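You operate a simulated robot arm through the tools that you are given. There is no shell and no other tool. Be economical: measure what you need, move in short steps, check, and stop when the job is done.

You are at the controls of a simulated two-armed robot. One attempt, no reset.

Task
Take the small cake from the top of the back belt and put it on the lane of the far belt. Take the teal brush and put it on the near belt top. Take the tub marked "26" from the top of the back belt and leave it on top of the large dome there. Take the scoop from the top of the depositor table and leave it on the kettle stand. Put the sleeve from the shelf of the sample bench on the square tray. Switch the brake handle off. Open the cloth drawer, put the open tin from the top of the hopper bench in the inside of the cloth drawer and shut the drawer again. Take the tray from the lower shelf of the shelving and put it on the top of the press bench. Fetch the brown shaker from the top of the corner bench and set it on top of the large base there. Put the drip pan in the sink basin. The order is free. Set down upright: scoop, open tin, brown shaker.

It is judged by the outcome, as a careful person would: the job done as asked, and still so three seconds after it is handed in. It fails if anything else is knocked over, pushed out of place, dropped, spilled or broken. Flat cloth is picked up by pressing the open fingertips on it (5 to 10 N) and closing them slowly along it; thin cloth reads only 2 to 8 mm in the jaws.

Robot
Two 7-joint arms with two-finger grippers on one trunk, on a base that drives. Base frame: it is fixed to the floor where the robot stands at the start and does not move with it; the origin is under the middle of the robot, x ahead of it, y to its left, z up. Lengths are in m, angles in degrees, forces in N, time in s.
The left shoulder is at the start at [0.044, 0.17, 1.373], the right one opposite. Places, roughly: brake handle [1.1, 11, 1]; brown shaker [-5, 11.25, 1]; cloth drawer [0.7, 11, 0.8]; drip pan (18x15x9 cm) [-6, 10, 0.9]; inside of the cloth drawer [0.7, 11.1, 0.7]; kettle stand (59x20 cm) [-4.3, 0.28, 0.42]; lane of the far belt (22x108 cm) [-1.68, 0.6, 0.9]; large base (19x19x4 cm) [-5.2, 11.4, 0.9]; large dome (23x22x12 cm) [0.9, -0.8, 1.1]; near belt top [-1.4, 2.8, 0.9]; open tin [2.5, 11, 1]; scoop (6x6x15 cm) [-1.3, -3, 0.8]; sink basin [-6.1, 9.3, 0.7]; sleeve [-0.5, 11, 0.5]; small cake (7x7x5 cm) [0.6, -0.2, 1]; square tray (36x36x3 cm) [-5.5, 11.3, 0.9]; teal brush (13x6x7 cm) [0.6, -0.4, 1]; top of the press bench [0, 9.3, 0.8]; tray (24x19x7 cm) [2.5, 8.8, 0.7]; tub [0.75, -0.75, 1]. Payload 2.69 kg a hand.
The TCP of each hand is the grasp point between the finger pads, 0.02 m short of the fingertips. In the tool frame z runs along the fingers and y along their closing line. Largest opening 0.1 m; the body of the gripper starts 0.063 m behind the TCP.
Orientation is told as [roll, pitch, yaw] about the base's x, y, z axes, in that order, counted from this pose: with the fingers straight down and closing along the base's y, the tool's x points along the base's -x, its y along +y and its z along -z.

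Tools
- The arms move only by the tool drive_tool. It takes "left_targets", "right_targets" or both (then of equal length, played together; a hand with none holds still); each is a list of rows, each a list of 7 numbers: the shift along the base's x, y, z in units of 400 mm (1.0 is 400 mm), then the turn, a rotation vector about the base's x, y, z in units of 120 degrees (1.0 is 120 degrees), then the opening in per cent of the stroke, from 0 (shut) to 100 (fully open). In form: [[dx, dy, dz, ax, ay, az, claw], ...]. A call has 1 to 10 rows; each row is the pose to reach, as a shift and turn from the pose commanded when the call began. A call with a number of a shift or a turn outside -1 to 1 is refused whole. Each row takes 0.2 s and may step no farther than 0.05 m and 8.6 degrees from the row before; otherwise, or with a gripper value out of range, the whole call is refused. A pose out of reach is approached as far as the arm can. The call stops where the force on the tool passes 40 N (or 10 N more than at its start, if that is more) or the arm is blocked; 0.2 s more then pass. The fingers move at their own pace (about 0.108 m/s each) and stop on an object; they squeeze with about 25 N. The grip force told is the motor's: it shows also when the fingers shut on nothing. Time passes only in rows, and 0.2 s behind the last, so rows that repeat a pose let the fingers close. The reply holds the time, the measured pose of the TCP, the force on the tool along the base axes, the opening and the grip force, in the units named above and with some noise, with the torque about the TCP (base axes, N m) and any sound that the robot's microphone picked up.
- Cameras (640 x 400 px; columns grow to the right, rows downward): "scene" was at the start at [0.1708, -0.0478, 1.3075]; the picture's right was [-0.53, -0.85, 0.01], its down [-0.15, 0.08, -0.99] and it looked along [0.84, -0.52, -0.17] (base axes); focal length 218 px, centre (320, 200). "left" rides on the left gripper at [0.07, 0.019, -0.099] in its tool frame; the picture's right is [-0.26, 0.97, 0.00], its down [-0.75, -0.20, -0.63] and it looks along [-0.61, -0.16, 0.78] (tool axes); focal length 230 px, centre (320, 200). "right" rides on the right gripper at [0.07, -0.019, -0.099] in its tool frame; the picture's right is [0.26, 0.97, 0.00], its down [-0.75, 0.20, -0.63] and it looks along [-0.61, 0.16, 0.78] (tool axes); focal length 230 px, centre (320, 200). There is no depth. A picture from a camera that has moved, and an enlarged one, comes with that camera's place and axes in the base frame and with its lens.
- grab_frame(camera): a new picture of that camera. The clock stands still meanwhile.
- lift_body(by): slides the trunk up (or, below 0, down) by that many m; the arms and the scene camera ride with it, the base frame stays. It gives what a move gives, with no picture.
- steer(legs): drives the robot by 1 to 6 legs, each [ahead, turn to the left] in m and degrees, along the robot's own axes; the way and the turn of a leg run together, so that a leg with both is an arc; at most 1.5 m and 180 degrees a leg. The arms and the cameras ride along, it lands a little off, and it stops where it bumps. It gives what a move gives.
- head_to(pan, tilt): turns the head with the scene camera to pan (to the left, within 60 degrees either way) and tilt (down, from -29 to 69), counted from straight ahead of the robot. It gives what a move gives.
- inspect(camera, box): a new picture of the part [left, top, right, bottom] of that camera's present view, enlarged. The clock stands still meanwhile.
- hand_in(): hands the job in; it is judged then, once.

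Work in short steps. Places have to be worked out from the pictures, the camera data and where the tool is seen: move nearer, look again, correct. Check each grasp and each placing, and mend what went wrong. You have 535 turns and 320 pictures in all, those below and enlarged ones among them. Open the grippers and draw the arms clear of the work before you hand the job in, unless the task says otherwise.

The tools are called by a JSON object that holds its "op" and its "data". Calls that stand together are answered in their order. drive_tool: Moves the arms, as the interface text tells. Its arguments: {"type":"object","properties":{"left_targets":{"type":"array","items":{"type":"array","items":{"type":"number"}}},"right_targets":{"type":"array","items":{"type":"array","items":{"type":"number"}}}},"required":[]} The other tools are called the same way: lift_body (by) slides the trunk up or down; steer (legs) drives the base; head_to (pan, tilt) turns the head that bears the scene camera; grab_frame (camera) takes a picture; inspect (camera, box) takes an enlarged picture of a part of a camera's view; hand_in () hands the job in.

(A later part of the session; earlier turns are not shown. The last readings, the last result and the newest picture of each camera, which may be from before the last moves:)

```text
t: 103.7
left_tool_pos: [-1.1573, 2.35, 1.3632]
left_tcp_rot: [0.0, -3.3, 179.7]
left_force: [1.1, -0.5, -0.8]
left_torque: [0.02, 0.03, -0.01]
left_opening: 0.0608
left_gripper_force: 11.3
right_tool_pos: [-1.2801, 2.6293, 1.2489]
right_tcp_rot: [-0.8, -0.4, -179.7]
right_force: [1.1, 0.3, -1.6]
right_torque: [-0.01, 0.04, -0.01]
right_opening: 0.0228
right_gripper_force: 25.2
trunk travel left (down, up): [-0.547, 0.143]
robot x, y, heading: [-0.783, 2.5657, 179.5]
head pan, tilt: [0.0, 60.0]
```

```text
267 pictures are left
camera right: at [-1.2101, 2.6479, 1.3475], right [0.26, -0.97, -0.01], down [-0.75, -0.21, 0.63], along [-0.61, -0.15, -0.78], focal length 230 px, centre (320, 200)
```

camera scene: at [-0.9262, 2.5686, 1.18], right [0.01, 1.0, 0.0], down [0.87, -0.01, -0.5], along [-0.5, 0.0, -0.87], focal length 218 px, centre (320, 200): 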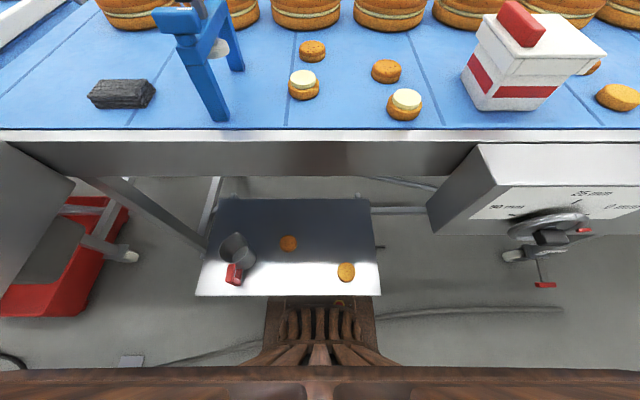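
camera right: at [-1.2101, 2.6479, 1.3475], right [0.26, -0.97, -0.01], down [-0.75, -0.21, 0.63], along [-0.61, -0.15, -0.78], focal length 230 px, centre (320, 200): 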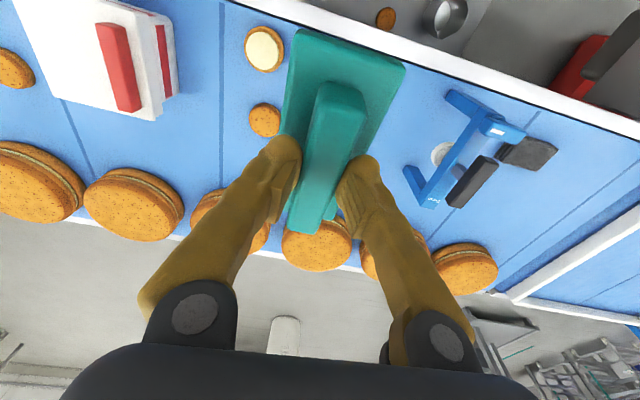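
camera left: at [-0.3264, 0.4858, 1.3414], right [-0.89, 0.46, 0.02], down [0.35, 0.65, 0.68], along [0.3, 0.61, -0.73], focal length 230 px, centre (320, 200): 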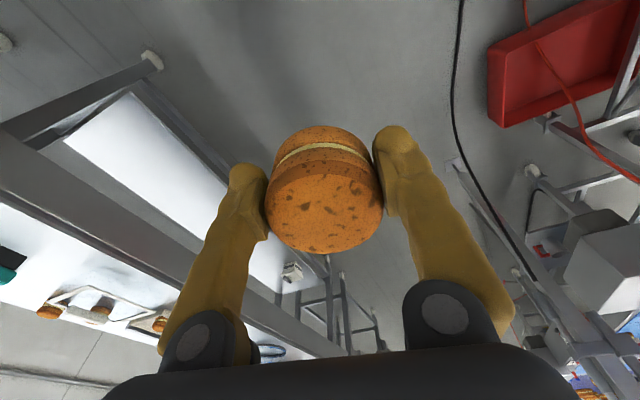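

Lower the trunk 0.2 m and check clearance with the scene camera.

{"op": "lift_body", "data": {"by": -0.2}}

{"op": "head_to", "data": {"pan": 0, "tilt": 40}}

{"op": "grab_frame", "data": {"camera": "scene"}}

```text
t: 105.8
left_tool_pos: [-1.1568, 2.3515, 1.166]
left_tcp_rot: [-0.1, -3.9, 179.8]
left_force: [-0.3, -0.4, -2.3]
left_torque: [-0.01, -0.01, 0.0]
left_opening: 0.061
left_gripper_force: 11.3
right_tool_pos: [-1.2818, 2.6301, 1.0493]
right_tcp_rot: [-0.7, -0.4, -179.9]
right_force: [-0.2, -0.2, -1.6]
right_torque: [0.0, -0.03, 0.0]
right_opening: 0.0229
right_gripper_force: 25.1
trunk travel left (down, up): [-0.347, 0.343]
robot x, y, heading: [-0.7838, 2.5655, 179.8]
head pan, tilt: [0.0, 60.0]
```

```text
t: 106.7
left_tool_pos: [-1.158, 2.3515, 1.165]
left_tcp_rot: [-0.2, -3.7, 179.7]
left_force: [-0.1, -0.8, -1.0]
left_torque: [0.01, -0.05, -0.01]
left_opening: 0.0608
left_gripper_force: 10.5
right_tool_pos: [-1.282, 2.6301, 1.0476]
right_tcp_rot: [-0.7, -0.3, -179.7]
right_force: [0.0, 0.0, -1.6]
right_torque: [-0.01, 0.01, -0.01]
right_opening: 0.0228
right_gripper_force: 24.6
trunk travel left (down, up): [-0.347, 0.343]
robot x, y, heading: [-0.7803, 2.5685, 179.6]
head pan, tilt: [0.0, 40.0]
```

```text
266 pictures are left
camera scene: at [-0.9559, 2.5687, 1.0045], right [0.01, 1.0, 0.0], down [0.66, 0.0, -0.75], along [-0.75, 0.01, -0.66], focal length 218 px, centre (320, 200)
```

scene: 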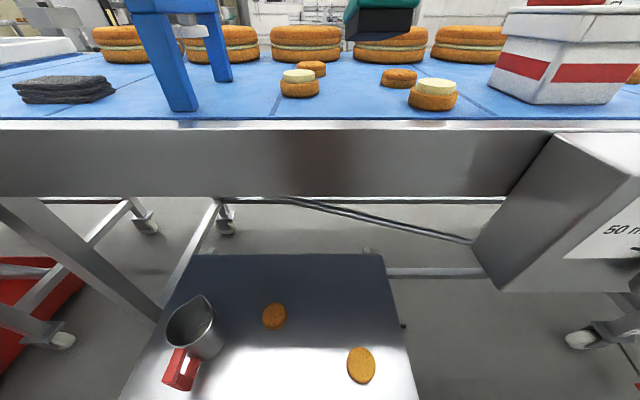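

Brush's rear corner would come close to a small cake; shift 1.1 cm to -y, then lower to contact.

{"op": "drive_tool", "data": {"right_targets": [[0.008, -0.028, 0, 0, 0, 0, 5], [0.008, -0.028, 0, 0, 0, 0, 5]]}}

{"op": "lift_body", "data": {"by": -0.065}}

{"op": "grab_frame", "data": {"camera": "scene"}}

```text
t: 107.2
left_tool_pos: [-1.1576, 2.3514, 1.1662]
left_tcp_rot: [-0.1, -3.8, 179.7]
left_force: [-0.3, 0.4, -1.3]
left_torque: [0.02, 0.0, 0.03]
left_opening: 0.0608
left_gripper_force: 10.8
right_tool_pos: [-1.2787, 2.6202, 1.0487]
right_tcp_rot: [-0.7, -0.4, -179.8]
right_force: [-0.3, 0.2, -1.4]
right_torque: [0.0, -0.02, 0.01]
right_opening: 0.0229
right_gripper_force: 24.6
trunk travel left (down, up): [-0.347, 0.343]
robot x, y, heading: [-0.7845, 2.5683, 179.8]
head pan, tilt: [0.0, 40.0]
```

```text
t: 108.3
left_tool_pos: [-1.1576, 2.352, 1.1022]
left_tcp_rot: [-0.1, -4.0, 179.6]
left_force: [-0.4, -0.5, -1.0]
left_torque: [-0.01, -0.03, 0.0]
left_opening: 0.0607
left_gripper_force: 11.2
right_tool_pos: [-1.2781, 2.6196, 0.9837]
right_tcp_rot: [-0.7, -0.3, -179.9]
right_force: [-0.3, 0.6, -0.6]
right_torque: [-0.02, -0.01, -0.02]
right_opening: 0.0229
right_gripper_force: 24.7
trunk travel left (down, up): [-0.282, 0.408]
robot x, y, heading: [-0.781, 2.5646, 179.6]
head pan, tilt: [0.0, 40.0]
```

```text
265 pictures are left
camera scene: at [-0.9547, 2.5687, 0.9397], right [0.01, 1.0, 0.0], down [0.66, 0.0, -0.75], along [-0.75, 0.01, -0.66], focal length 218 px, centre (320, 200)
```

scene: 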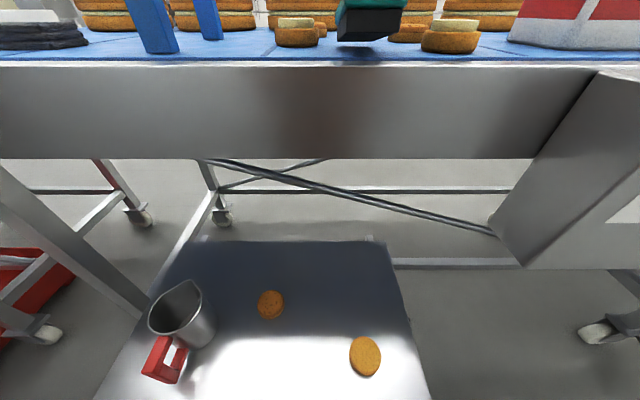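

Almost down. Lower the last bit by the arm, watching force.

{"op": "drive_tool", "data": {"right_targets": [[0, 0, -0.02, 0, 0, 0, 5], [0, 0, -0.035, 0, 0, 0, 5], [0, 0, -0.045, 0, 0, 0, 5]]}}

```text
t: 109.1
left_tool_pos: [-1.1549, 2.3517, 1.1024]
left_tcp_rot: [-0.1, -4.1, 179.8]
left_force: [0.5, 0.9, -1.2]
left_torque: [0.0, 0.01, -0.01]
left_opening: 0.061
left_gripper_force: 11.3
right_tool_pos: [-1.2778, 2.6187, 0.9669]
right_tcp_rot: [-0.7, -0.5, -179.9]
right_force: [4.5, 0.0, 13.0]
right_torque: [-0.02, 0.61, -0.02]
right_opening: 0.023
right_gripper_force: 25.6
trunk travel left (down, up): [-0.282, 0.408]
robot x, y, heading: [-0.7847, 2.566, 179.5]
head pan, tilt: [0.0, 40.0]
```

Contact (13 N). Open gently to ~50 mm, then rise.

{"op": "drive_tool", "data": {"right_targets": [[0, 0, -0.042, 0, 0, 0, 45], [0, 0, -0.042, 0, 0, 0, 45], [0, 0, -0.042, 0, 0, 0, 45]]}}

{"op": "drive_tool", "data": {"right_targets": [[0, 0, 0.05, 0, 0, 0, 45], [0, 0, 0.15, 0, 0, 0, 45], [0, 0, 0.25, 0, 0, 0, 45]]}}

{"op": "lift_body", "data": {"by": 0.15}}

{"op": "grab_frame", "data": {"camera": "right"}}

```text
t: 110.0
left_tool_pos: [-1.1406, 2.3504, 1.0887]
left_tcp_rot: [0.0, -1.5, 179.8]
left_force: [0.5, 0.1, -0.6]
left_torque: [0.0, 0.05, -0.01]
left_opening: 0.0611
left_gripper_force: 10.9
right_tool_pos: [-1.2645, 2.619, 0.9603]
right_tcp_rot: [-0.7, -1.8, -179.8]
right_force: [0.4, -0.2, 0.4]
right_torque: [0.02, 0.07, 0.03]
right_opening: 0.0451
right_gripper_force: 0.0
trunk travel left (down, up): [-0.282, 0.408]
robot x, y, heading: [-0.7821, 2.5692, 179.5]
head pan, tilt: [0.0, 40.0]
stopped in row 3 (right hand): the force on the tool passed its limit at 41 N (the readings are from after the stop); the commanded pose is now the measured one
```

```text
t: 110.8
left_tool_pos: [-1.1412, 2.3507, 1.0891]
left_tcp_rot: [-0.1, -1.6, 179.7]
left_force: [-0.2, -0.5, -1.2]
left_torque: [-0.01, 0.0, 0.0]
left_opening: 0.0611
left_gripper_force: 10.9
right_tool_pos: [-1.266, 2.6198, 1.0605]
right_tcp_rot: [-0.6, -1.6, -179.9]
right_force: [0.1, 0.7, 2.1]
right_torque: [-0.02, 0.0, 0.04]
right_opening: 0.0449
right_gripper_force: 0.0
trunk travel left (down, up): [-0.282, 0.408]
robot x, y, heading: [-0.7862, 2.5634, 179.5]
head pan, tilt: [0.0, 40.0]
```

```text
t: 112.5
left_tool_pos: [-1.1426, 2.3515, 1.2362]
left_tcp_rot: [0.0, -1.0, 179.7]
left_force: [0.2, 0.1, -0.9]
left_torque: [0.01, -0.01, 0.04]
left_opening: 0.0611
left_gripper_force: 10.6
right_tool_pos: [-1.2673, 2.6204, 1.2105]
right_tcp_rot: [-0.6, -1.8, -179.9]
right_force: [0.6, -0.3, 0.7]
right_torque: [0.04, 0.03, -0.04]
right_opening: 0.045
right_gripper_force: 0.2
trunk travel left (down, up): [-0.432, 0.258]
robot x, y, heading: [-0.7852, 2.5645, 179.6]
head pan, tilt: [0.0, 40.0]
```

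```text
264 pictures are left
camera right: at [-1.1938, 2.6389, 1.3073], right [0.26, -0.97, -0.02], down [-0.73, -0.21, 0.65], along [-0.63, -0.15, -0.76], focal length 230 px, centre (320, 200)
```

right: 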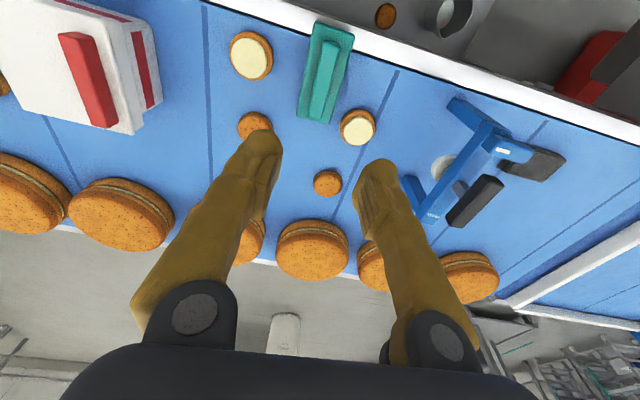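

Brush is down between the small cakes, near the front edge. Check with the scene camera.

{"op": "inspect", "data": {"camera": "scene", "box": [220, 60, 520, 220]}}

```text
2.13 times, centred on (370, 140) of scene
camera zoom: at [-0.9574, 2.5686, 1.0895], right [0.01, 1.0, 0.0], down [0.66, 0.0, -0.75], along [-0.75, 0.01, -0.66], focal length 465 px, centre (213, 328)
```

zoom: 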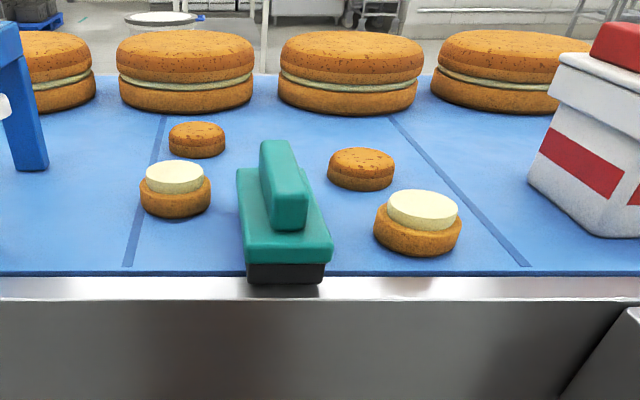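

It overhangs the rim ~1 cm. I regrip and shift it 2.5 cm inward.

{"op": "lift_body", "data": {"by": -0.19}}

{"op": "drive_tool", "data": {"right_targets": [[0, 0, -0.06, 0, -0.012, 0, 45], [0, 0, -0.11, 0, -0.015, 0, 45], [0, 0, -0.11, 0, -0.015, 0, 5], [0, 0, -0.11, 0, -0.015, 0, 5], [0, 0, -0.11, 0, -0.015, 0, 5]]}}

```text
t: 114.6
left_tool_pos: [-1.1427, 2.3524, 1.0484]
left_tcp_rot: [-0.1, -1.6, 179.8]
left_force: [0.1, 0.2, -0.1]
left_torque: [0.01, 0.01, 0.02]
left_opening: 0.0612
left_gripper_force: 11.1
right_tool_pos: [-1.2662, 2.6208, 1.0203]
right_tcp_rot: [-0.6, -1.7, -180.0]
right_force: [-0.5, 0.2, 0.3]
right_torque: [0.01, -0.01, 0.0]
right_opening: 0.0452
right_gripper_force: 0.0
trunk travel left (down, up): [-0.242, 0.448]
robot x, y, heading: [-0.785, 2.5663, 179.6]
head pan, tilt: [0.0, 40.0]
```

```text
t: 115.8
left_tool_pos: [-1.1409, 2.3502, 1.0489]
left_tcp_rot: [-0.2, -1.7, 179.8]
left_force: [-0.3, 0.0, -1.9]
left_torque: [0.0, -0.03, -0.05]
left_opening: 0.0611
left_gripper_force: 11.4
right_tool_pos: [-1.2664, 2.6197, 0.9787]
right_tcp_rot: [-0.5, -0.2, -179.9]
right_force: [-6.2, -3.2, 26.0]
right_torque: [-0.1, 0.08, 0.02]
right_opening: 0.0059
right_gripper_force: 0.1
trunk travel left (down, up): [-0.242, 0.448]
robot x, y, heading: [-0.7819, 2.5673, 179.7]
head pan, tilt: [0.0, 40.0]
```

The fingers shut on nothing and press on something; rise and look.

{"op": "drive_tool", "data": {"right_targets": [[0, 0, 0.05, 0, 0, 0, 5], [0, 0, 0.15, 0, 0, 0, 5], [0, 0, 0.2, 0, 0, 0, 5]]}}

{"op": "grab_frame", "data": {"camera": "right"}}

{"op": "grab_frame", "data": {"camera": "scene"}}

```text
t: 116.6
left_tool_pos: [-1.142, 2.3509, 1.0492]
left_tcp_rot: [-0.1, -1.6, 179.7]
left_force: [-0.2, 0.9, -0.7]
left_torque: [0.0, 0.0, 0.01]
left_opening: 0.0609
left_gripper_force: 11.0
right_tool_pos: [-1.2657, 2.6203, 1.0568]
right_tcp_rot: [-0.6, 0.3, -179.9]
right_force: [0.0, -0.5, 0.4]
right_torque: [-0.02, 0.02, 0.0]
right_opening: 0.0051
right_gripper_force: 0.1
trunk travel left (down, up): [-0.242, 0.448]
robot x, y, heading: [-0.7821, 2.5692, 179.5]
head pan, tilt: [0.0, 40.0]
```

```text
262 pictures are left
camera right: at [-1.1973, 2.6393, 1.1561], right [0.26, -0.97, -0.01], down [-0.75, -0.21, 0.62], along [-0.61, -0.15, -0.78], focal length 230 px, centre (320, 200)
```

right: 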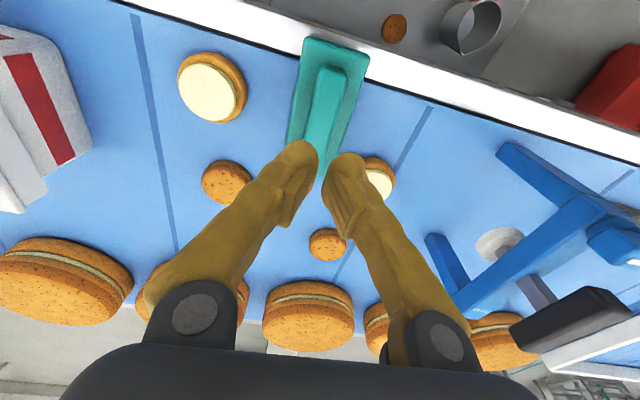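

```text
261 pictures are left
camera scene: at [-0.9539, 2.5686, 0.8996], right [0.01, 1.0, 0.0], down [0.66, 0.0, -0.75], along [-0.75, 0.01, -0.66], focal length 218 px, centre (320, 200)
```

scene: 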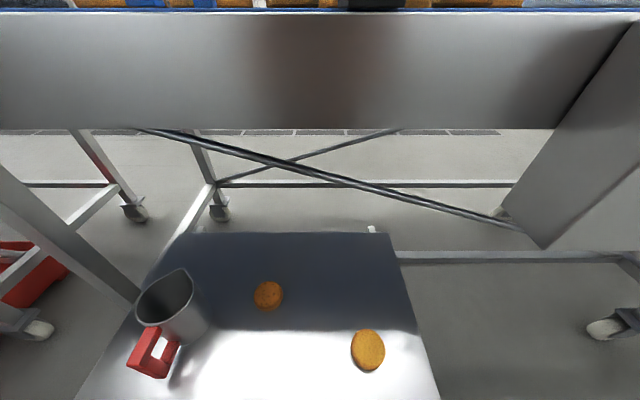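

The fingers closed before the arm was down. Reopen, go down to z≈0.958, wait, then close.

{"op": "drive_tool", "data": {"right_targets": [[0, 0, 0, 0, 0, 0, 50], [0, 0, -0.1, 0, 0, 0, 50], [0, 0, -0.2, 0, 0, 0, 50], [0, 0, -0.245, 0, 0, 0, 50], [0, 0, -0.245, 0, 0, 0, 50], [0, 0, -0.245, 0, 0, 0, 50]]}}

{"op": "drive_tool", "data": {"right_targets": [[0, 0, 0, 0, 0, 0, 5], [0, 0, 0, 0, 0, 0, 5], [0, 0, 0, 0, 0, 0, 5]]}}

```text
t: 118.0
left_tool_pos: [-1.1414, 2.3522, 1.0492]
left_tcp_rot: [-0.1, -1.7, 179.7]
left_force: [-0.4, -0.4, -1.4]
left_torque: [-0.01, -0.02, -0.01]
left_opening: 0.0613
left_gripper_force: 11.5
right_tool_pos: [-1.2674, 2.6203, 0.9586]
right_tcp_rot: [-0.6, 0.0, -179.9]
right_force: [0.8, 0.3, 0.2]
right_torque: [0.01, -0.03, 0.01]
right_opening: 0.0499
right_gripper_force: 0.1
trunk travel left (down, up): [-0.242, 0.448]
robot x, y, heading: [-0.7841, 2.5689, 179.5]
head pan, tilt: [0.0, 40.0]
```

```text
t: 118.8
left_tool_pos: [-1.1424, 2.3524, 1.048]
left_tcp_rot: [-0.1, -1.6, 179.8]
left_force: [-0.1, 0.0, -1.0]
left_torque: [0.01, -0.03, -0.03]
left_opening: 0.0609
left_gripper_force: 10.7
right_tool_pos: [-1.2667, 2.6198, 0.9575]
right_tcp_rot: [-0.6, 0.1, -179.8]
right_force: [-0.2, 0.2, 0.1]
right_torque: [-0.01, -0.01, -0.04]
right_opening: 0.0228
right_gripper_force: 24.6
trunk travel left (down, up): [-0.242, 0.448]
robot x, y, heading: [-0.7816, 2.5695, 179.6]
head pan, tilt: [0.0, 40.0]
```

Gripped at 23 mm. Lift 6 mm, move 3 cm inward, set down.

{"op": "drive_tool", "data": {"right_targets": [[0, 0, 0.02, 0, 0, 0, 5], [0, 0, 0.02, 0, 0, 0, 5], [-0.04, 0, 0.02, 0, 0, 0, 5], [-0.075, 0, 0.02, 0, 0, 0, 5], [-0.075, 0, 0.005, 0, 0, 0, 5], [-0.075, 0, 0.0, 0, 0, 0, 5]]}}

{"op": "drive_tool", "data": {"right_targets": [[0, 0, 0, 0, 0, 0, 50], [0, 0, 0, 0, 0, 0, 50], [0, 0, 0.1, 0, 0, 0, 50], [0, 0, 0.2, 0, 0, 0, 50], [0, 0, 0.3, 0, 0, 0, 50], [0, 0, 0.35, 0, 0, 0, 50]]}}

{"op": "lift_body", "data": {"by": 0.2}}

{"op": "inspect", "data": {"camera": "scene", "box": [220, 60, 520, 220]}}

```text
t: 120.2
left_tool_pos: [-1.1415, 2.3516, 1.0482]
left_tcp_rot: [0.0, -1.5, 179.8]
left_force: [0.1, -0.6, -0.7]
left_torque: [-0.01, -0.02, 0.01]
left_opening: 0.0609
left_gripper_force: 10.8
right_tool_pos: [-1.2972, 2.6198, 0.9575]
right_tcp_rot: [-0.6, 0.1, -179.9]
right_force: [-0.2, 0.4, -0.7]
right_torque: [0.02, -0.02, 0.02]
right_opening: 0.0231
right_gripper_force: 25.3
trunk travel left (down, up): [-0.242, 0.448]
robot x, y, heading: [-0.7828, 2.565, 179.6]
head pan, tilt: [0.0, 40.0]
```

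```text
t: 121.6
left_tool_pos: [-1.142, 2.3517, 1.0489]
left_tcp_rot: [-0.1, -1.7, 179.7]
left_force: [-0.6, 0.0, -0.7]
left_torque: [0.0, -0.01, 0.02]
left_opening: 0.061
left_gripper_force: 10.7
right_tool_pos: [-1.2979, 2.6203, 1.0971]
right_tcp_rot: [-0.6, 0.2, -180.0]
right_force: [-0.9, 0.3, -0.5]
right_torque: [-0.03, 0.01, 0.01]
right_opening: 0.0503
right_gripper_force: 0.2
trunk travel left (down, up): [-0.242, 0.448]
robot x, y, heading: [-0.782, 2.564, 179.5]
head pan, tilt: [0.0, 40.0]
```

```text
t: 123.6
left_tool_pos: [-1.1196, 2.3515, 1.2302]
left_tcp_rot: [-0.1, 1.6, 179.6]
left_force: [1.5, -0.7, -1.4]
left_torque: [0.01, 0.08, -0.03]
left_opening: 0.061
left_gripper_force: 11.1
right_tool_pos: [-1.2752, 2.6186, 1.3063]
right_tcp_rot: [-0.7, -1.0, 180.0]
right_force: [0.7, -0.7, 0.2]
right_torque: [0.06, 0.08, 0.05]
right_opening: 0.0501
right_gripper_force: 0.1
trunk travel left (down, up): [-0.44, 0.25]
robot x, y, heading: [-0.7856, 2.5676, 179.6]
head pan, tilt: [0.0, 40.0]
stopped: the arm was blocked; the commanded pose is now the measured one
```

```text
2.13 times, centred on (370, 140) of scene
camera zoom: at [-0.9545, 2.568, 1.0991], right [0.01, 1.0, 0.0], down [0.65, 0.0, -0.76], along [-0.76, 0.01, -0.65], focal length 465 px, centre (213, 328)
```

zoom: 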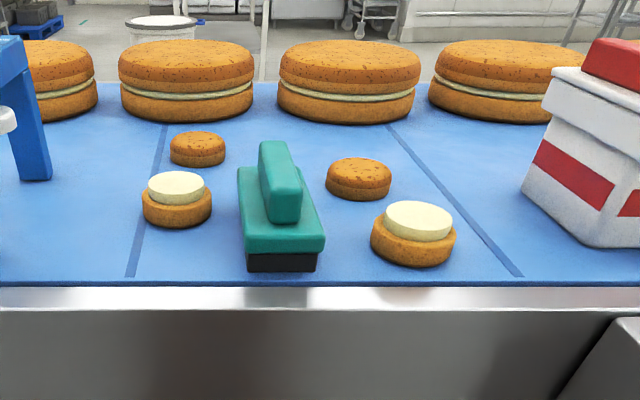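

Brush is fully on the near belt. Now back out over the hose.

{"op": "steer", "data": {"legs": [[-0.5, 0]]}}

```text
t: 126.6
left_tool_pos: [-0.6233, 2.3477, 1.2318]
left_tcp_rot: [0.0, 1.6, 180.0]
left_force: [0.3, 0.5, -0.7]
left_torque: [0.01, -0.03, 0.01]
left_opening: 0.0609
left_gripper_force: 10.7
right_tool_pos: [-0.7786, 2.6145, 1.3053]
right_tcp_rot: [-0.7, -0.8, -179.7]
right_force: [-0.3, 0.0, -0.2]
right_torque: [0.04, -0.03, 0.01]
right_opening: 0.0499
right_gripper_force: 0.0
trunk travel left (down, up): [-0.44, 0.25]
robot x, y, heading: [-0.2833, 2.5638, 179.8]
head pan, tilt: [0.0, 40.0]
```

Reset arm posture, then turn left to face -y.

{"op": "drive_tool", "data": {"left_targets": [[-0.07, 0.03, 0, 0, 0, 0, 50], [-0.14, 0.06, 0, 0, 0, 0, 50], [-0.2, 0.09, 0, 0, 0, 0, 50], [-0.2, 0.09, 0, 0, 0, 0, 50], [-0.2, 0.09, 0, 0, 0, 0, 50], [-0.2, 0.09, 0, 0, 0, 0, 50]], "right_targets": [[0.05, 0.09, -0.03, 0, 0, 0, 50], [0.1, 0.18, -0.06, 0, 0, 0, 50], [0.15, 0.27, -0.09, 0, 0, 0, 50], [0.19, 0.35, -0.12, 0, 0, 0, 50], [0.19, 0.425, -0.15, 0, 0, 0, 50], [0.19, 0.425, -0.15, 0, 0, 0, 50]]}}

{"op": "steer", "data": {"legs": [[0, 20], [0, 20], [0, 20], [0, 20], [0, 10]]}}

{"op": "head_to", "data": {"pan": 0, "tilt": 20}}

{"op": "grab_frame", "data": {"camera": "scene"}}

```text
t: 128.0
left_tool_pos: [-0.6848, 2.3831, 1.2357]
left_tcp_rot: [0.0, 0.8, 179.9]
left_force: [-0.4, -0.2, 0.2]
left_torque: [-0.02, -0.03, -0.04]
left_opening: 0.061
left_gripper_force: 11.0
right_tool_pos: [-0.6838, 2.7844, 1.2399]
right_tcp_rot: [-0.7, 0.1, -179.7]
right_force: [-1.2, -0.6, 0.3]
right_torque: [0.01, -0.02, 0.0]
right_opening: 0.0501
right_gripper_force: 0.0
trunk travel left (down, up): [-0.44, 0.25]
robot x, y, heading: [-0.2875, 2.5632, 179.8]
head pan, tilt: [0.0, 40.0]
```

```text
t: 133.5
left_tool_pos: [-0.1074, 2.1599, 1.2353]
left_tcp_rot: [0.0, 0.8, -90.7]
left_force: [0.7, -0.2, -1.0]
left_torque: [-0.04, 0.0, 0.01]
left_opening: 0.0609
left_gripper_force: 11.0
right_tool_pos: [-0.509, 2.1641, 1.2418]
right_tcp_rot: [-0.7, -0.1, -90.4]
right_force: [0.3, -0.4, -0.1]
right_torque: [-0.02, 0.02, 0.01]
right_opening: 0.0498
right_gripper_force: 0.0
trunk travel left (down, up): [-0.44, 0.25]
robot x, y, heading: [-0.2865, 2.5663, -91.1]
head pan, tilt: [0.0, 40.0]
```

```text
t: 134.3
left_tool_pos: [-0.1094, 2.1792, 1.241]
left_tcp_rot: [0.1, -0.1, -90.8]
left_force: [-0.4, 0.2, -0.7]
left_torque: [0.05, -0.05, -0.01]
left_opening: 0.0608
left_gripper_force: 10.5
right_tool_pos: [-0.5108, 2.1815, 1.2222]
right_tcp_rot: [-0.6, 3.1, -90.4]
right_force: [0.3, 0.0, -0.3]
right_torque: [0.04, -0.01, 0.02]
right_opening: 0.0498
right_gripper_force: 0.1
trunk travel left (down, up): [-0.44, 0.25]
robot x, y, heading: [-0.29, 2.5659, -90.8]
head pan, tilt: [0.0, 20.0]
```

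```text
259 pictures are left
camera scene: at [-0.293, 2.3824, 1.1296], right [-1.0, 0.01, 0.0], down [0.01, 0.36, -0.93], along [-0.01, -0.93, -0.36], focal length 218 px, centre (320, 200)
```

scene: 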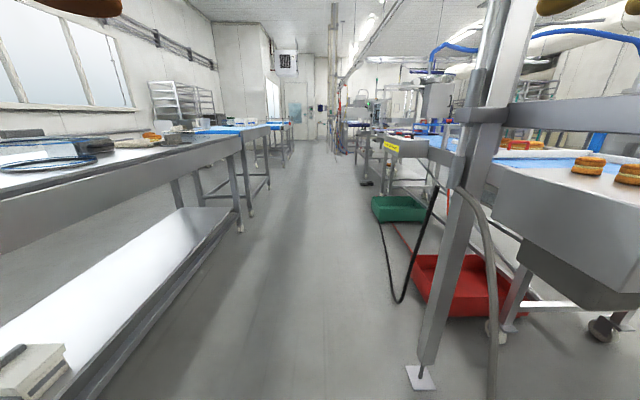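

The aisle is clear. Drive ahead 1.4 m per leg.

{"op": "steer", "data": {"legs": [[1.4, 0]]}}

{"op": "steer", "data": {"legs": [[1.4, 0]]}}

{"op": "grab_frame", "data": {"camera": "scene"}}

```text
t: 141.3
left_tool_pos: [-0.1484, 0.7616, 1.2414]
left_tcp_rot: [0.2, -0.1, -92.0]
left_force: [-0.1, -0.1, -1.2]
left_torque: [0.0, 0.0, 0.02]
left_opening: 0.0609
left_gripper_force: 10.7
right_tool_pos: [-0.5492, 0.7716, 1.2226]
right_tcp_rot: [-0.8, 3.2, -91.5]
right_force: [-0.3, -0.2, 0.0]
right_torque: [-0.03, -0.02, -0.01]
right_opening: 0.0501
right_gripper_force: 0.1
trunk travel left (down, up): [-0.44, 0.25]
robot x, y, heading: [-0.3266, 1.1484, -91.7]
head pan, tilt: [0.0, 20.0]
```

```text
t: 148.3
left_tool_pos: [-0.1798, -0.6141, 1.2348]
left_tcp_rot: [0.1, 1.0, -91.2]
left_force: [-0.1, 0.0, -0.5]
left_torque: [0.02, 0.01, -0.04]
left_opening: 0.061
left_gripper_force: 10.9
right_tool_pos: [-0.5806, -0.6089, 1.2047]
right_tcp_rot: [-0.7, 6.2, -90.7]
right_force: [0.3, -0.3, -1.1]
right_torque: [0.03, 0.02, 0.0]
right_opening: 0.0499
right_gripper_force: 0.1
trunk travel left (down, up): [-0.44, 0.25]
robot x, y, heading: [-0.3606, -0.2483, -90.8]
head pan, tilt: [0.0, 20.0]
```

```text
258 pictures are left
camera scene: at [-0.3633, -0.428, 1.1296], right [-1.0, 0.02, 0.0], down [0.01, 0.36, -0.93], along [-0.02, -0.93, -0.36], focal length 218 px, centre (320, 200)
```

scene: 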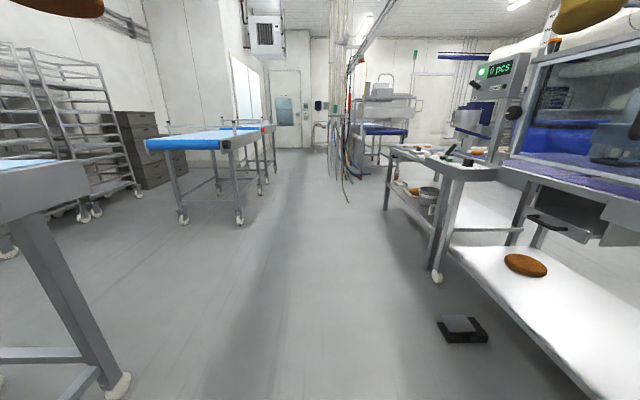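

The depositor table is ahead on the right. Zoom on it.

{"op": "inspect", "data": {"camera": "scene", "box": [360, 110, 560, 240]}}

```text
3.08 times, centred on (460, 175) of scene
camera zoom: at [-0.3633, -0.428, 1.1296], right [-1.0, 0.02, 0.0], down [0.01, 0.36, -0.93], along [-0.02, -0.93, -0.36], focal length 671 px, centre (-111, 277)
```

zoom: 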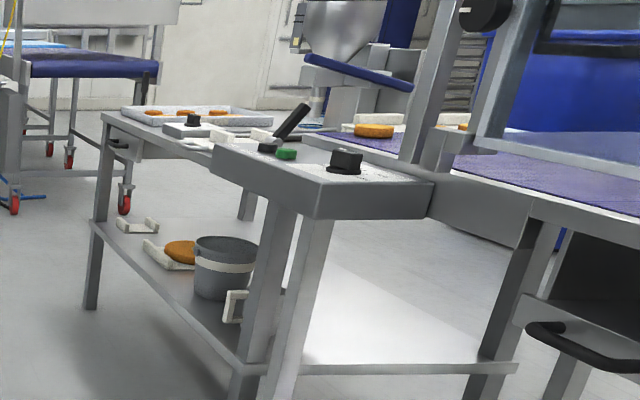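

Drive on 1.4 m, then 0.9 m more, and look right.

{"op": "steer", "data": {"legs": [[1.4, 0]]}}

{"op": "steer", "data": {"legs": [[0.9, 0]]}}

{"op": "head_to", "data": {"pan": -50, "tilt": 25}}

{"op": "grab_frame", "data": {"camera": "scene"}}

```text
t: 155.3
left_tool_pos: [-0.2114, -1.9933, 1.2212]
left_tcp_rot: [0.1, 3.9, -91.5]
left_force: [0.3, -1.0, -1.3]
left_torque: [-0.01, 0.02, 0.01]
left_opening: 0.0608
left_gripper_force: 11.2
right_tool_pos: [-0.611, -1.9844, 1.1884]
right_tcp_rot: [-0.7, 9.3, -91.0]
right_force: [-0.3, 0.1, 0.7]
right_torque: [0.06, 0.01, 0.03]
right_opening: 0.05
right_gripper_force: 0.1
trunk travel left (down, up): [-0.44, 0.25]
robot x, y, heading: [-0.3856, -1.6466, -91.3]
head pan, tilt: [0.0, 20.0]
```

```text
t: 160.0
left_tool_pos: [-0.2241, -2.8728, 1.2079]
left_tcp_rot: [0.1, 6.7, -90.9]
left_force: [-0.4, 0.0, -0.7]
left_torque: [0.03, -0.01, -0.02]
left_opening: 0.0609
left_gripper_force: 11.5
right_tool_pos: [-0.6258, -2.8659, 1.1738]
right_tcp_rot: [-0.6, 12.3, -90.4]
right_force: [0.0, 0.3, -0.1]
right_torque: [0.0, 0.02, 0.01]
right_opening: 0.0504
right_gripper_force: 0.0
trunk travel left (down, up): [-0.44, 0.25]
robot x, y, heading: [-0.4051, -2.5404, -90.6]
head pan, tilt: [0.0, 20.0]
```

```text
t: 161.2
left_tool_pos: [-0.224, -2.8527, 1.1947]
left_tcp_rot: [0.1, 9.5, -90.8]
left_force: [0.1, -0.7, -2.2]
left_torque: [0.02, -0.01, 0.01]
left_opening: 0.061
left_gripper_force: 11.3
right_tool_pos: [-0.6258, -2.8449, 1.1604]
right_tcp_rot: [-0.7, 15.3, -90.4]
right_force: [0.3, -0.2, -0.6]
right_torque: [-0.02, -0.03, 0.02]
right_opening: 0.0499
right_gripper_force: 0.0
trunk travel left (down, up): [-0.44, 0.25]
robot x, y, heading: [-0.4043, -2.5407, -90.8]
head pan, tilt: [-50.0, 25.0]
```

```text
256 pictures are left
camera scene: at [-0.4799, -2.6889, 1.1222], right [-0.63, 0.78, 0.01], down [0.33, 0.28, -0.9], along [-0.7, -0.57, -0.43], focal length 218 px, centre (320, 200)
```

scene: 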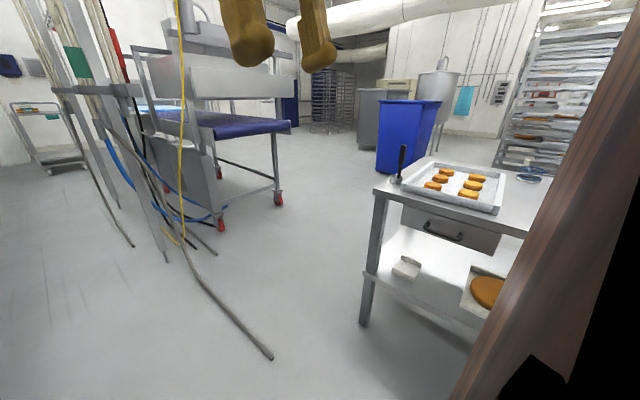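

I see a tray of biscuits and an upright utensil at the near corner. Zoom.

{"op": "inspect", "data": {"camera": "scene", "box": [360, 130, 560, 255]}}

```text
3.20 times, centred on (460, 192) of scene
camera zoom: at [-0.4799, -2.6889, 1.1222], right [-0.63, 0.78, 0.01], down [0.33, 0.28, -0.9], along [-0.7, -0.57, -0.43], focal length 698 px, centre (-128, 224)
```

zoom: 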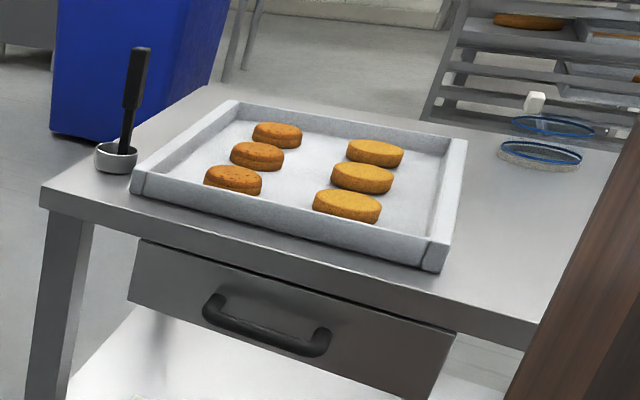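

The scoop (steel cup, black upright handle) stands at about [-1.32,-2.97]. I re-level the arms, then approach from the north-east at heading ~223°.

{"op": "drive_tool", "data": {"left_targets": [[0, -0.1, 0.04, -0.025, 0, 0, 50], [0, -0.2, 0.08, -0.05, 0, 0, 50], [0, -0.29, 0.12, -0.079, 0, 0, 50], [0, -0.29, 0.12, -0.079, 0, 0, 50], [0, -0.29, 0.12, -0.079, 0, 0, 50]], "right_targets": [[0, -0.1, 0.06, -0.045, 0, 0, 60], [0, -0.2, 0.12, -0.09, 0, 0, 60], [0, -0.29, 0.18, -0.1275, 0, 0, 60], [0, -0.29, 0.18, -0.1275, 0, 0, 60], [0, -0.29, 0.18, -0.1275, 0, 0, 60]]}}

{"op": "steer", "data": {"legs": [[0, -20], [0, -20], [0, -21.5]]}}

{"op": "steer", "data": {"legs": [[0.42, 0]]}}

{"op": "steer", "data": {"legs": [[0, 15]]}}

{"op": "head_to", "data": {"pan": -20, "tilt": 40}}

{"op": "grab_frame", "data": {"camera": "scene"}}

```text
t: 162.4
left_tool_pos: [-0.2239, -2.9689, 1.2593]
left_tcp_rot: [0.3, -3.7, -90.9]
left_force: [0.4, -0.6, -0.6]
left_torque: [0.0, 0.0, -0.01]
left_opening: 0.0608
left_gripper_force: 11.2
right_tool_pos: [-0.627, -2.9626, 1.252]
right_tcp_rot: [-0.5, -3.9, -90.4]
right_force: [-0.9, -0.3, -0.1]
right_torque: [0.01, -0.03, 0.0]
right_opening: 0.0601
right_gripper_force: 0.1
trunk travel left (down, up): [-0.44, 0.25]
robot x, y, heading: [-0.4081, -2.5426, -91.0]
head pan, tilt: [-50.0, 25.0]
```

```text
t: 163.2
left_tool_pos: [-0.2428, -2.9414, 1.2432]
left_tcp_rot: [0.4, -0.8, -93.5]
left_force: [-0.2, 0.3, -1.3]
left_torque: [0.01, -0.01, 0.0]
left_opening: 0.0608
left_gripper_force: 10.9
right_tool_pos: [-0.643, -2.9158, 1.2347]
right_tcp_rot: [-0.4, -0.7, -92.9]
right_force: [0.4, 0.4, 0.5]
right_torque: [0.02, -0.03, 0.0]
right_opening: 0.0602
right_gripper_force: 0.1
trunk travel left (down, up): [-0.44, 0.25]
robot x, y, heading: [-0.4049, -2.5448, -93.3]
head pan, tilt: [-50.0, 25.0]
stopped in leg 1: the robot was blocked; the commanded pose is now the measured one
```

```text
t: 165.8
left_tool_pos: [-0.2627, -3.3611, 1.2436]
left_tcp_rot: [0.3, -1.0, -93.3]
left_force: [0.2, -0.3, -0.4]
left_torque: [0.01, -0.02, 0.0]
left_opening: 0.061
left_gripper_force: 11.0
right_tool_pos: [-0.6628, -3.3384, 1.235]
right_tcp_rot: [-0.5, -0.8, -92.7]
right_force: [-0.4, -1.3, -0.3]
right_torque: [0.0, -0.03, 0.01]
right_opening: 0.0598
right_gripper_force: 0.1
trunk travel left (down, up): [-0.44, 0.25]
robot x, y, heading: [-0.4312, -2.963, -93.1]
head pan, tilt: [-50.0, 25.0]
```

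```text
t: 166.7
left_tool_pos: [-0.2412, -3.2943, 1.2149]
left_tcp_rot: [-0.2, 5.0, -90.5]
left_force: [0.5, 0.1, -1.1]
left_torque: [0.0, 0.06, 0.0]
left_opening: 0.0606
left_gripper_force: 10.8
right_tool_pos: [-0.6407, -3.293, 1.2044]
right_tcp_rot: [0.2, 5.3, -88.9]
right_force: [0.2, -0.8, 0.3]
right_torque: [0.05, 0.02, -0.01]
right_opening: 0.0602
right_gripper_force: 0.0
trunk travel left (down, up): [-0.44, 0.25]
robot x, y, heading: [-0.4303, -2.9641, -89.7]
head pan, tilt: [-50.0, 25.0]
stopped in leg 1: the robot was blocked; the commanded pose is now the measured one
```

```text
t: 167.6
left_tool_pos: [-0.2414, -3.2949, 1.2158]
left_tcp_rot: [-0.1, 5.0, -90.3]
left_force: [0.5, -0.3, -0.4]
left_torque: [0.02, -0.03, 0.02]
left_opening: 0.0604
left_gripper_force: 10.7
right_tool_pos: [-0.6412, -3.2941, 1.2054]
right_tcp_rot: [0.1, 5.1, -88.9]
right_force: [-0.4, 0.1, -0.2]
right_torque: [0.03, 0.02, -0.04]
right_opening: 0.0599
right_gripper_force: 0.1
trunk travel left (down, up): [-0.44, 0.25]
robot x, y, heading: [-0.4323, -2.9626, -89.6]
head pan, tilt: [-20.0, 40.0]
```

```text
254 pictures are left
camera scene: at [-0.4592, -3.1302, 1.0985], right [-0.94, 0.34, 0.01], down [0.22, 0.62, -0.76], along [-0.26, -0.71, -0.65], focal length 218 px, centre (320, 200)
```

scene: 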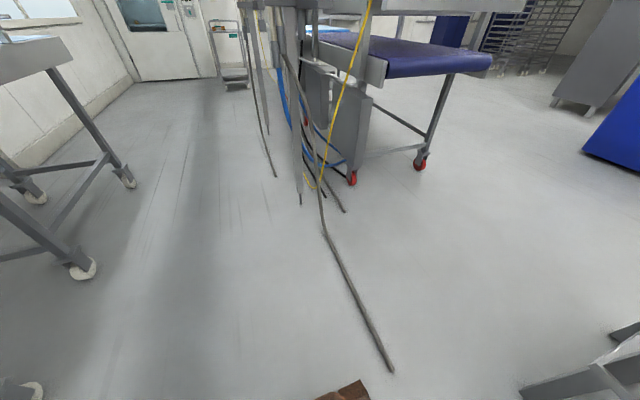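

The turn blocked again, so the robot only drove straight; I'm at [-0.43,-2.96]. I'll check each step. Try turning right in 15° legs.

{"op": "steer", "data": {"legs": [[0, -15], [0, -15], [0, -15], [0, -15], [0, -15], [0, -12]]}}

```text
t: 173.3
left_tool_pos: [-0.7517, -3.1668, 1.2281]
left_tcp_rot: [0.0, 2.3, -177.6]
left_force: [0.1, 0.3, -0.6]
left_torque: [-0.01, -0.01, 0.01]
left_opening: 0.0608
left_gripper_force: 10.5
right_tool_pos: [-0.7709, -2.7663, 1.2183]
right_tcp_rot: [0.3, 2.6, -176.2]
right_force: [0.0, 0.4, -0.1]
right_torque: [0.0, 0.0, 0.05]
right_opening: 0.0599
right_gripper_force: 0.0
trunk travel left (down, up): [-0.44, 0.25]
robot x, y, heading: [-0.431, -2.9696, -176.9]
head pan, tilt: [-20.0, 40.0]
```

Facing -x now. A little more right, then ahead 0.38 m.

{"op": "steer", "data": {"legs": [[0, -10]]}}

{"op": "steer", "data": {"legs": [[0.36, 0]]}}

{"op": "head_to", "data": {"pan": 0, "tilt": 50}}

{"op": "grab_frame", "data": {"camera": "scene"}}

{"op": "grab_frame", "data": {"camera": "right"}}

```text
t: 174.4
left_tool_pos: [-0.7618, -3.1092, 1.2289]
left_tcp_rot: [-0.1, 2.4, 172.3]
left_force: [0.2, 0.4, -1.2]
left_torque: [-0.01, 0.04, 0.01]
left_opening: 0.0608
left_gripper_force: 10.8
right_tool_pos: [-0.711, -2.7119, 1.2192]
right_tcp_rot: [0.2, 2.7, 173.7]
right_force: [0.6, 0.7, 0.2]
right_torque: [-0.02, 0.06, 0.01]
right_opening: 0.06
right_gripper_force: 0.1
trunk travel left (down, up): [-0.44, 0.25]
robot x, y, heading: [-0.4317, -2.972, 172.6]
head pan, tilt: [-20.0, 40.0]
```

```text
t: 176.8
left_tool_pos: [-1.1047, -3.0632, 1.2171]
left_tcp_rot: [-0.1, 4.8, 171.8]
left_force: [0.4, 0.5, -1.7]
left_torque: [0.03, -0.04, 0.03]
left_opening: 0.0607
left_gripper_force: 11.0
right_tool_pos: [-1.0477, -2.6656, 1.2067]
right_tcp_rot: [0.2, 5.3, 173.3]
right_force: [0.7, 0.5, -0.5]
right_torque: [0.02, -0.02, -0.02]
right_opening: 0.0601
right_gripper_force: 0.0
trunk travel left (down, up): [-0.44, 0.25]
robot x, y, heading: [-0.7827, -2.9206, 172.2]
head pan, tilt: [-20.0, 40.0]
```

```text
t: 177.6
left_tool_pos: [-1.0844, -3.0657, 1.2078]
left_tcp_rot: [-0.1, 7.3, 171.7]
left_force: [-0.5, -0.3, -2.2]
left_torque: [-0.02, -0.03, 0.0]
left_opening: 0.0608
left_gripper_force: 10.8
right_tool_pos: [-1.0281, -2.6679, 1.1954]
right_tcp_rot: [0.1, 7.9, 173.4]
right_force: [0.8, -0.2, -0.3]
right_torque: [-0.03, -0.03, -0.03]
right_opening: 0.0598
right_gripper_force: 0.0
trunk travel left (down, up): [-0.44, 0.25]
robot x, y, heading: [-0.7848, -2.923, 172.4]
head pan, tilt: [0.0, 50.0]
```

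```text
253 pictures are left
camera scene: at [-0.9507, -2.8977, 1.0844], right [0.14, 0.99, 0.0], down [0.77, -0.11, -0.63], along [-0.62, 0.09, -0.78], focal length 218 px, centre (320, 200)
```

scene: 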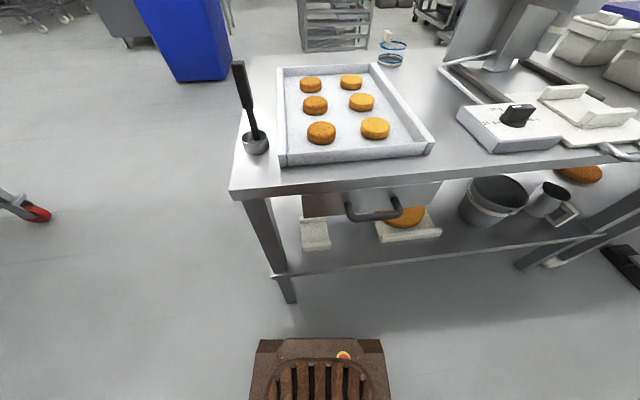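

```text
252 pictures are left
camera right: at [-0.971, -2.655, 1.3038], right [0.14, -0.99, 0.04], down [-0.85, -0.1, 0.52], along [-0.51, -0.11, -0.85], focal length 230 px, centre (320, 200)
```

right: 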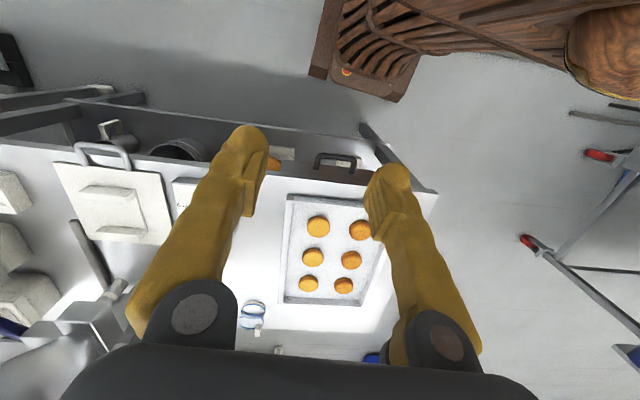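

Table top z≈0.815; scoop handle at about [-1.305,-2.962]. Turn left ~22° so it lies before the right hand.

{"op": "steer", "data": {"legs": [[0, 12], [0, 11]]}}

```text
t: 179.5
left_tool_pos: [-1.0031, -3.1705, 1.2186]
left_tcp_rot: [-0.1, 4.9, -165.0]
left_force: [0.5, -1.1, -1.3]
left_torque: [-0.01, -0.02, 0.03]
left_opening: 0.0608
left_gripper_force: 10.7
right_tool_pos: [-1.1089, -2.7825, 1.2072]
right_tcp_rot: [0.2, 5.5, -163.6]
right_force: [0.3, 0.7, 0.3]
right_torque: [0.0, 0.03, -0.02]
right_opening: 0.0601
right_gripper_force: 0.1
trunk travel left (down, up): [-0.44, 0.25]
robot x, y, heading: [-0.7842, -2.9247, -164.8]
head pan, tilt: [0.0, 50.0]
```

Move the right hand above the handle and level both hands.

{"op": "drive_tool", "data": {"left_targets": [[-0.06, -0.02, 0.02, -0.003, 0.01, 0, 50], [-0.12, -0.04, 0.05, -0.006, 0.02, 0, 50], [-0.2, -0.06, 0.1, -0.011, 0.039, 0, 50], [-0.2, -0.06, 0.12, -0.011, 0.039, 0, 50], [-0.2, -0.06, 0.12, -0.011, 0.039, 0, 50], [-0.2, -0.06, 0.12, -0.011, 0.039, 0, 50], [-0.2, -0.06, 0.12, -0.011, 0.039, 0, 50]], "right_targets": [[-0.08, -0.075, 0.02, -0.003, 0.01, 0, 60], [-0.16, -0.15, 0.02, -0.006, 0.02, 0, 60], [-0.24, -0.225, 0.02, -0.01, 0.035, 0, 60], [-0.32, -0.3, 0.02, -0.0126, 0.044, 0, 60], [-0.4, -0.375, 0.02, -0.0126, 0.044, 0, 60], [-0.49, -0.45, 0.02, -0.0126, 0.044, 0, 60], [-0.49, -0.45, 0.02, -0.0126, 0.044, 0, 60]]}}

{"op": "grab_frame", "data": {"camera": "right"}}

```text
t: 181.1
left_tool_pos: [-1.0639, -3.1885, 1.264]
left_tcp_rot: [0.2, 0.1, -165.2]
left_force: [-0.1, 0.2, -1.0]
left_torque: [-0.02, 0.05, -0.03]
left_opening: 0.0609
left_gripper_force: 11.3
right_tool_pos: [-1.2869, -2.956, 1.2209]
right_tcp_rot: [0.2, -1.0, -163.6]
right_force: [-0.1, 0.1, 0.8]
right_torque: [-0.02, 0.05, -0.01]
right_opening: 0.0599
right_gripper_force: 0.0
trunk travel left (down, up): [-0.44, 0.25]
robot x, y, heading: [-0.7852, -2.9238, -164.7]
head pan, tilt: [0.0, 50.0]
```

```text
251 pictures are left
camera right: at [-1.2239, -2.9178, 1.3183], right [0.52, -0.85, 0.0], down [-0.65, -0.4, 0.64], along [-0.55, -0.33, -0.77], focal length 230 px, centre (320, 200)
```

right: 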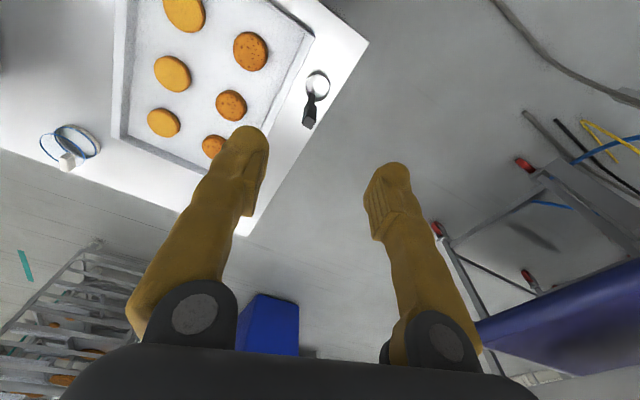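

Handle top at about [-1.335,-2.97]. Shift and lower 0.15 m, then look again.

{"op": "drive_tool", "data": {"right_targets": [[-0.1, -0.03, 0, 0, 0, 0, 60], [-0.1, -0.03, 0, 0, 0, 0, 60]]}}

{"op": "lift_body", "data": {"by": -0.15}}

{"op": "grab_frame", "data": {"camera": "right"}}

```text
t: 181.7
left_tool_pos: [-1.0657, -3.1896, 1.2646]
left_tcp_rot: [0.2, 0.1, -165.2]
left_force: [-0.3, 1.1, -0.3]
left_torque: [-0.02, 0.01, 0.01]
left_opening: 0.0608
left_gripper_force: 10.7
right_tool_pos: [-1.3274, -2.9697, 1.2209]
right_tcp_rot: [0.0, -1.1, -163.7]
right_force: [0.1, -0.3, -0.1]
right_torque: [0.01, 0.05, 0.0]
right_opening: 0.06
right_gripper_force: 0.1
trunk travel left (down, up): [-0.44, 0.25]
robot x, y, heading: [-0.7845, -2.9222, -164.5]
head pan, tilt: [0.0, 50.0]
```

```text
t: 183.5
left_tool_pos: [-1.0658, -3.1896, 1.115]
left_tcp_rot: [0.1, -0.1, -165.1]
left_force: [0.7, 0.0, -0.8]
left_torque: [0.0, 0.01, -0.02]
left_opening: 0.0609
left_gripper_force: 11.0
right_tool_pos: [-1.3296, -2.9719, 1.0685]
right_tcp_rot: [0.2, -0.9, -163.6]
right_force: [0.5, -0.3, 0.3]
right_torque: [0.02, 0.01, 0.02]
right_opening: 0.0603
right_gripper_force: 0.1
trunk travel left (down, up): [-0.29, 0.4]
robot x, y, heading: [-0.7826, -2.9203, -164.5]
head pan, tilt: [0.0, 50.0]
```

```text
250 pictures are left
camera right: at [-1.2665, -2.9319, 1.1674], right [0.52, -0.85, 0.0], down [-0.65, -0.4, 0.64], along [-0.55, -0.33, -0.77], focal length 230 px, centre (320, 200)
```

right: 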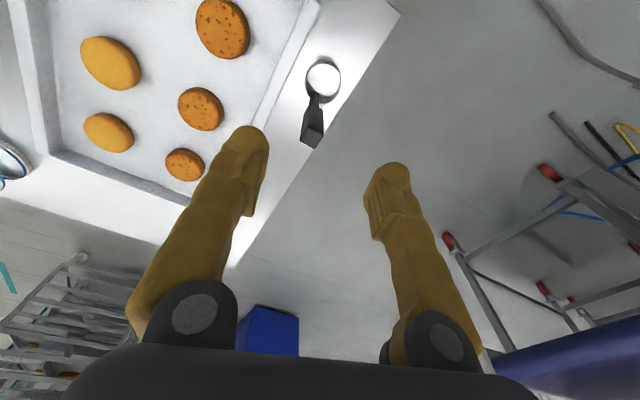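

Handle at about [-1.349,-2.972], top z≈0.955. Shift 2 cm and lower to z≈0.925.

{"op": "drive_tool", "data": {"right_targets": [[-0.05, 0, 0, 0, 0, 0, 60], [-0.05, 0, 0, 0, 0, 0, 60]]}}

{"op": "lift_body", "data": {"by": -0.085}}

{"op": "grab_frame", "data": {"camera": "right"}}

```text
t: 184.1
left_tool_pos: [-1.065, -3.1894, 1.1148]
left_tcp_rot: [0.1, -0.1, -165.1]
left_force: [-0.2, 1.3, -2.3]
left_torque: [-0.03, 0.03, 0.03]
left_opening: 0.0607
left_gripper_force: 11.0
right_tool_pos: [-1.3494, -2.972, 1.0691]
right_tcp_rot: [0.0, -0.9, -163.7]
right_force: [-0.1, -0.2, 0.1]
right_torque: [0.01, -0.02, 0.01]
right_opening: 0.0601
right_gripper_force: 0.1
trunk travel left (down, up): [-0.29, 0.4]
robot x, y, heading: [-0.7849, -2.9222, -164.7]
head pan, tilt: [0.0, 50.0]
```

```text
t: 185.3
left_tool_pos: [-1.0653, -3.1894, 1.032]
left_tcp_rot: [0.1, -0.3, -165.0]
left_force: [-0.1, -0.6, -0.8]
left_torque: [0.02, -0.02, 0.04]
left_opening: 0.0607
left_gripper_force: 10.8
right_tool_pos: [-1.3499, -2.9721, 0.9844]
right_tcp_rot: [0.2, -0.9, -163.6]
right_force: [0.3, -0.3, 0.1]
right_torque: [-0.04, 0.0, -0.01]
right_opening: 0.06
right_gripper_force: 0.1
trunk travel left (down, up): [-0.205, 0.485]
robot x, y, heading: [-0.784, -2.9216, -164.8]
head pan, tilt: [0.0, 50.0]
```

```text
249 pictures are left
camera right: at [-1.2866, -2.9326, 1.0828], right [0.52, -0.85, 0.0], down [-0.65, -0.4, 0.64], along [-0.55, -0.33, -0.77], focal length 230 px, centre (320, 200)
```

right: 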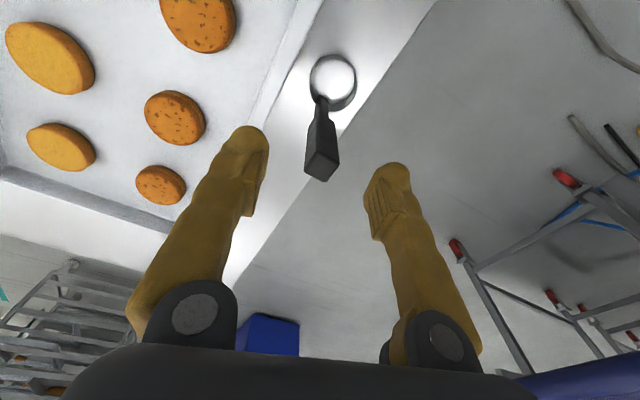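

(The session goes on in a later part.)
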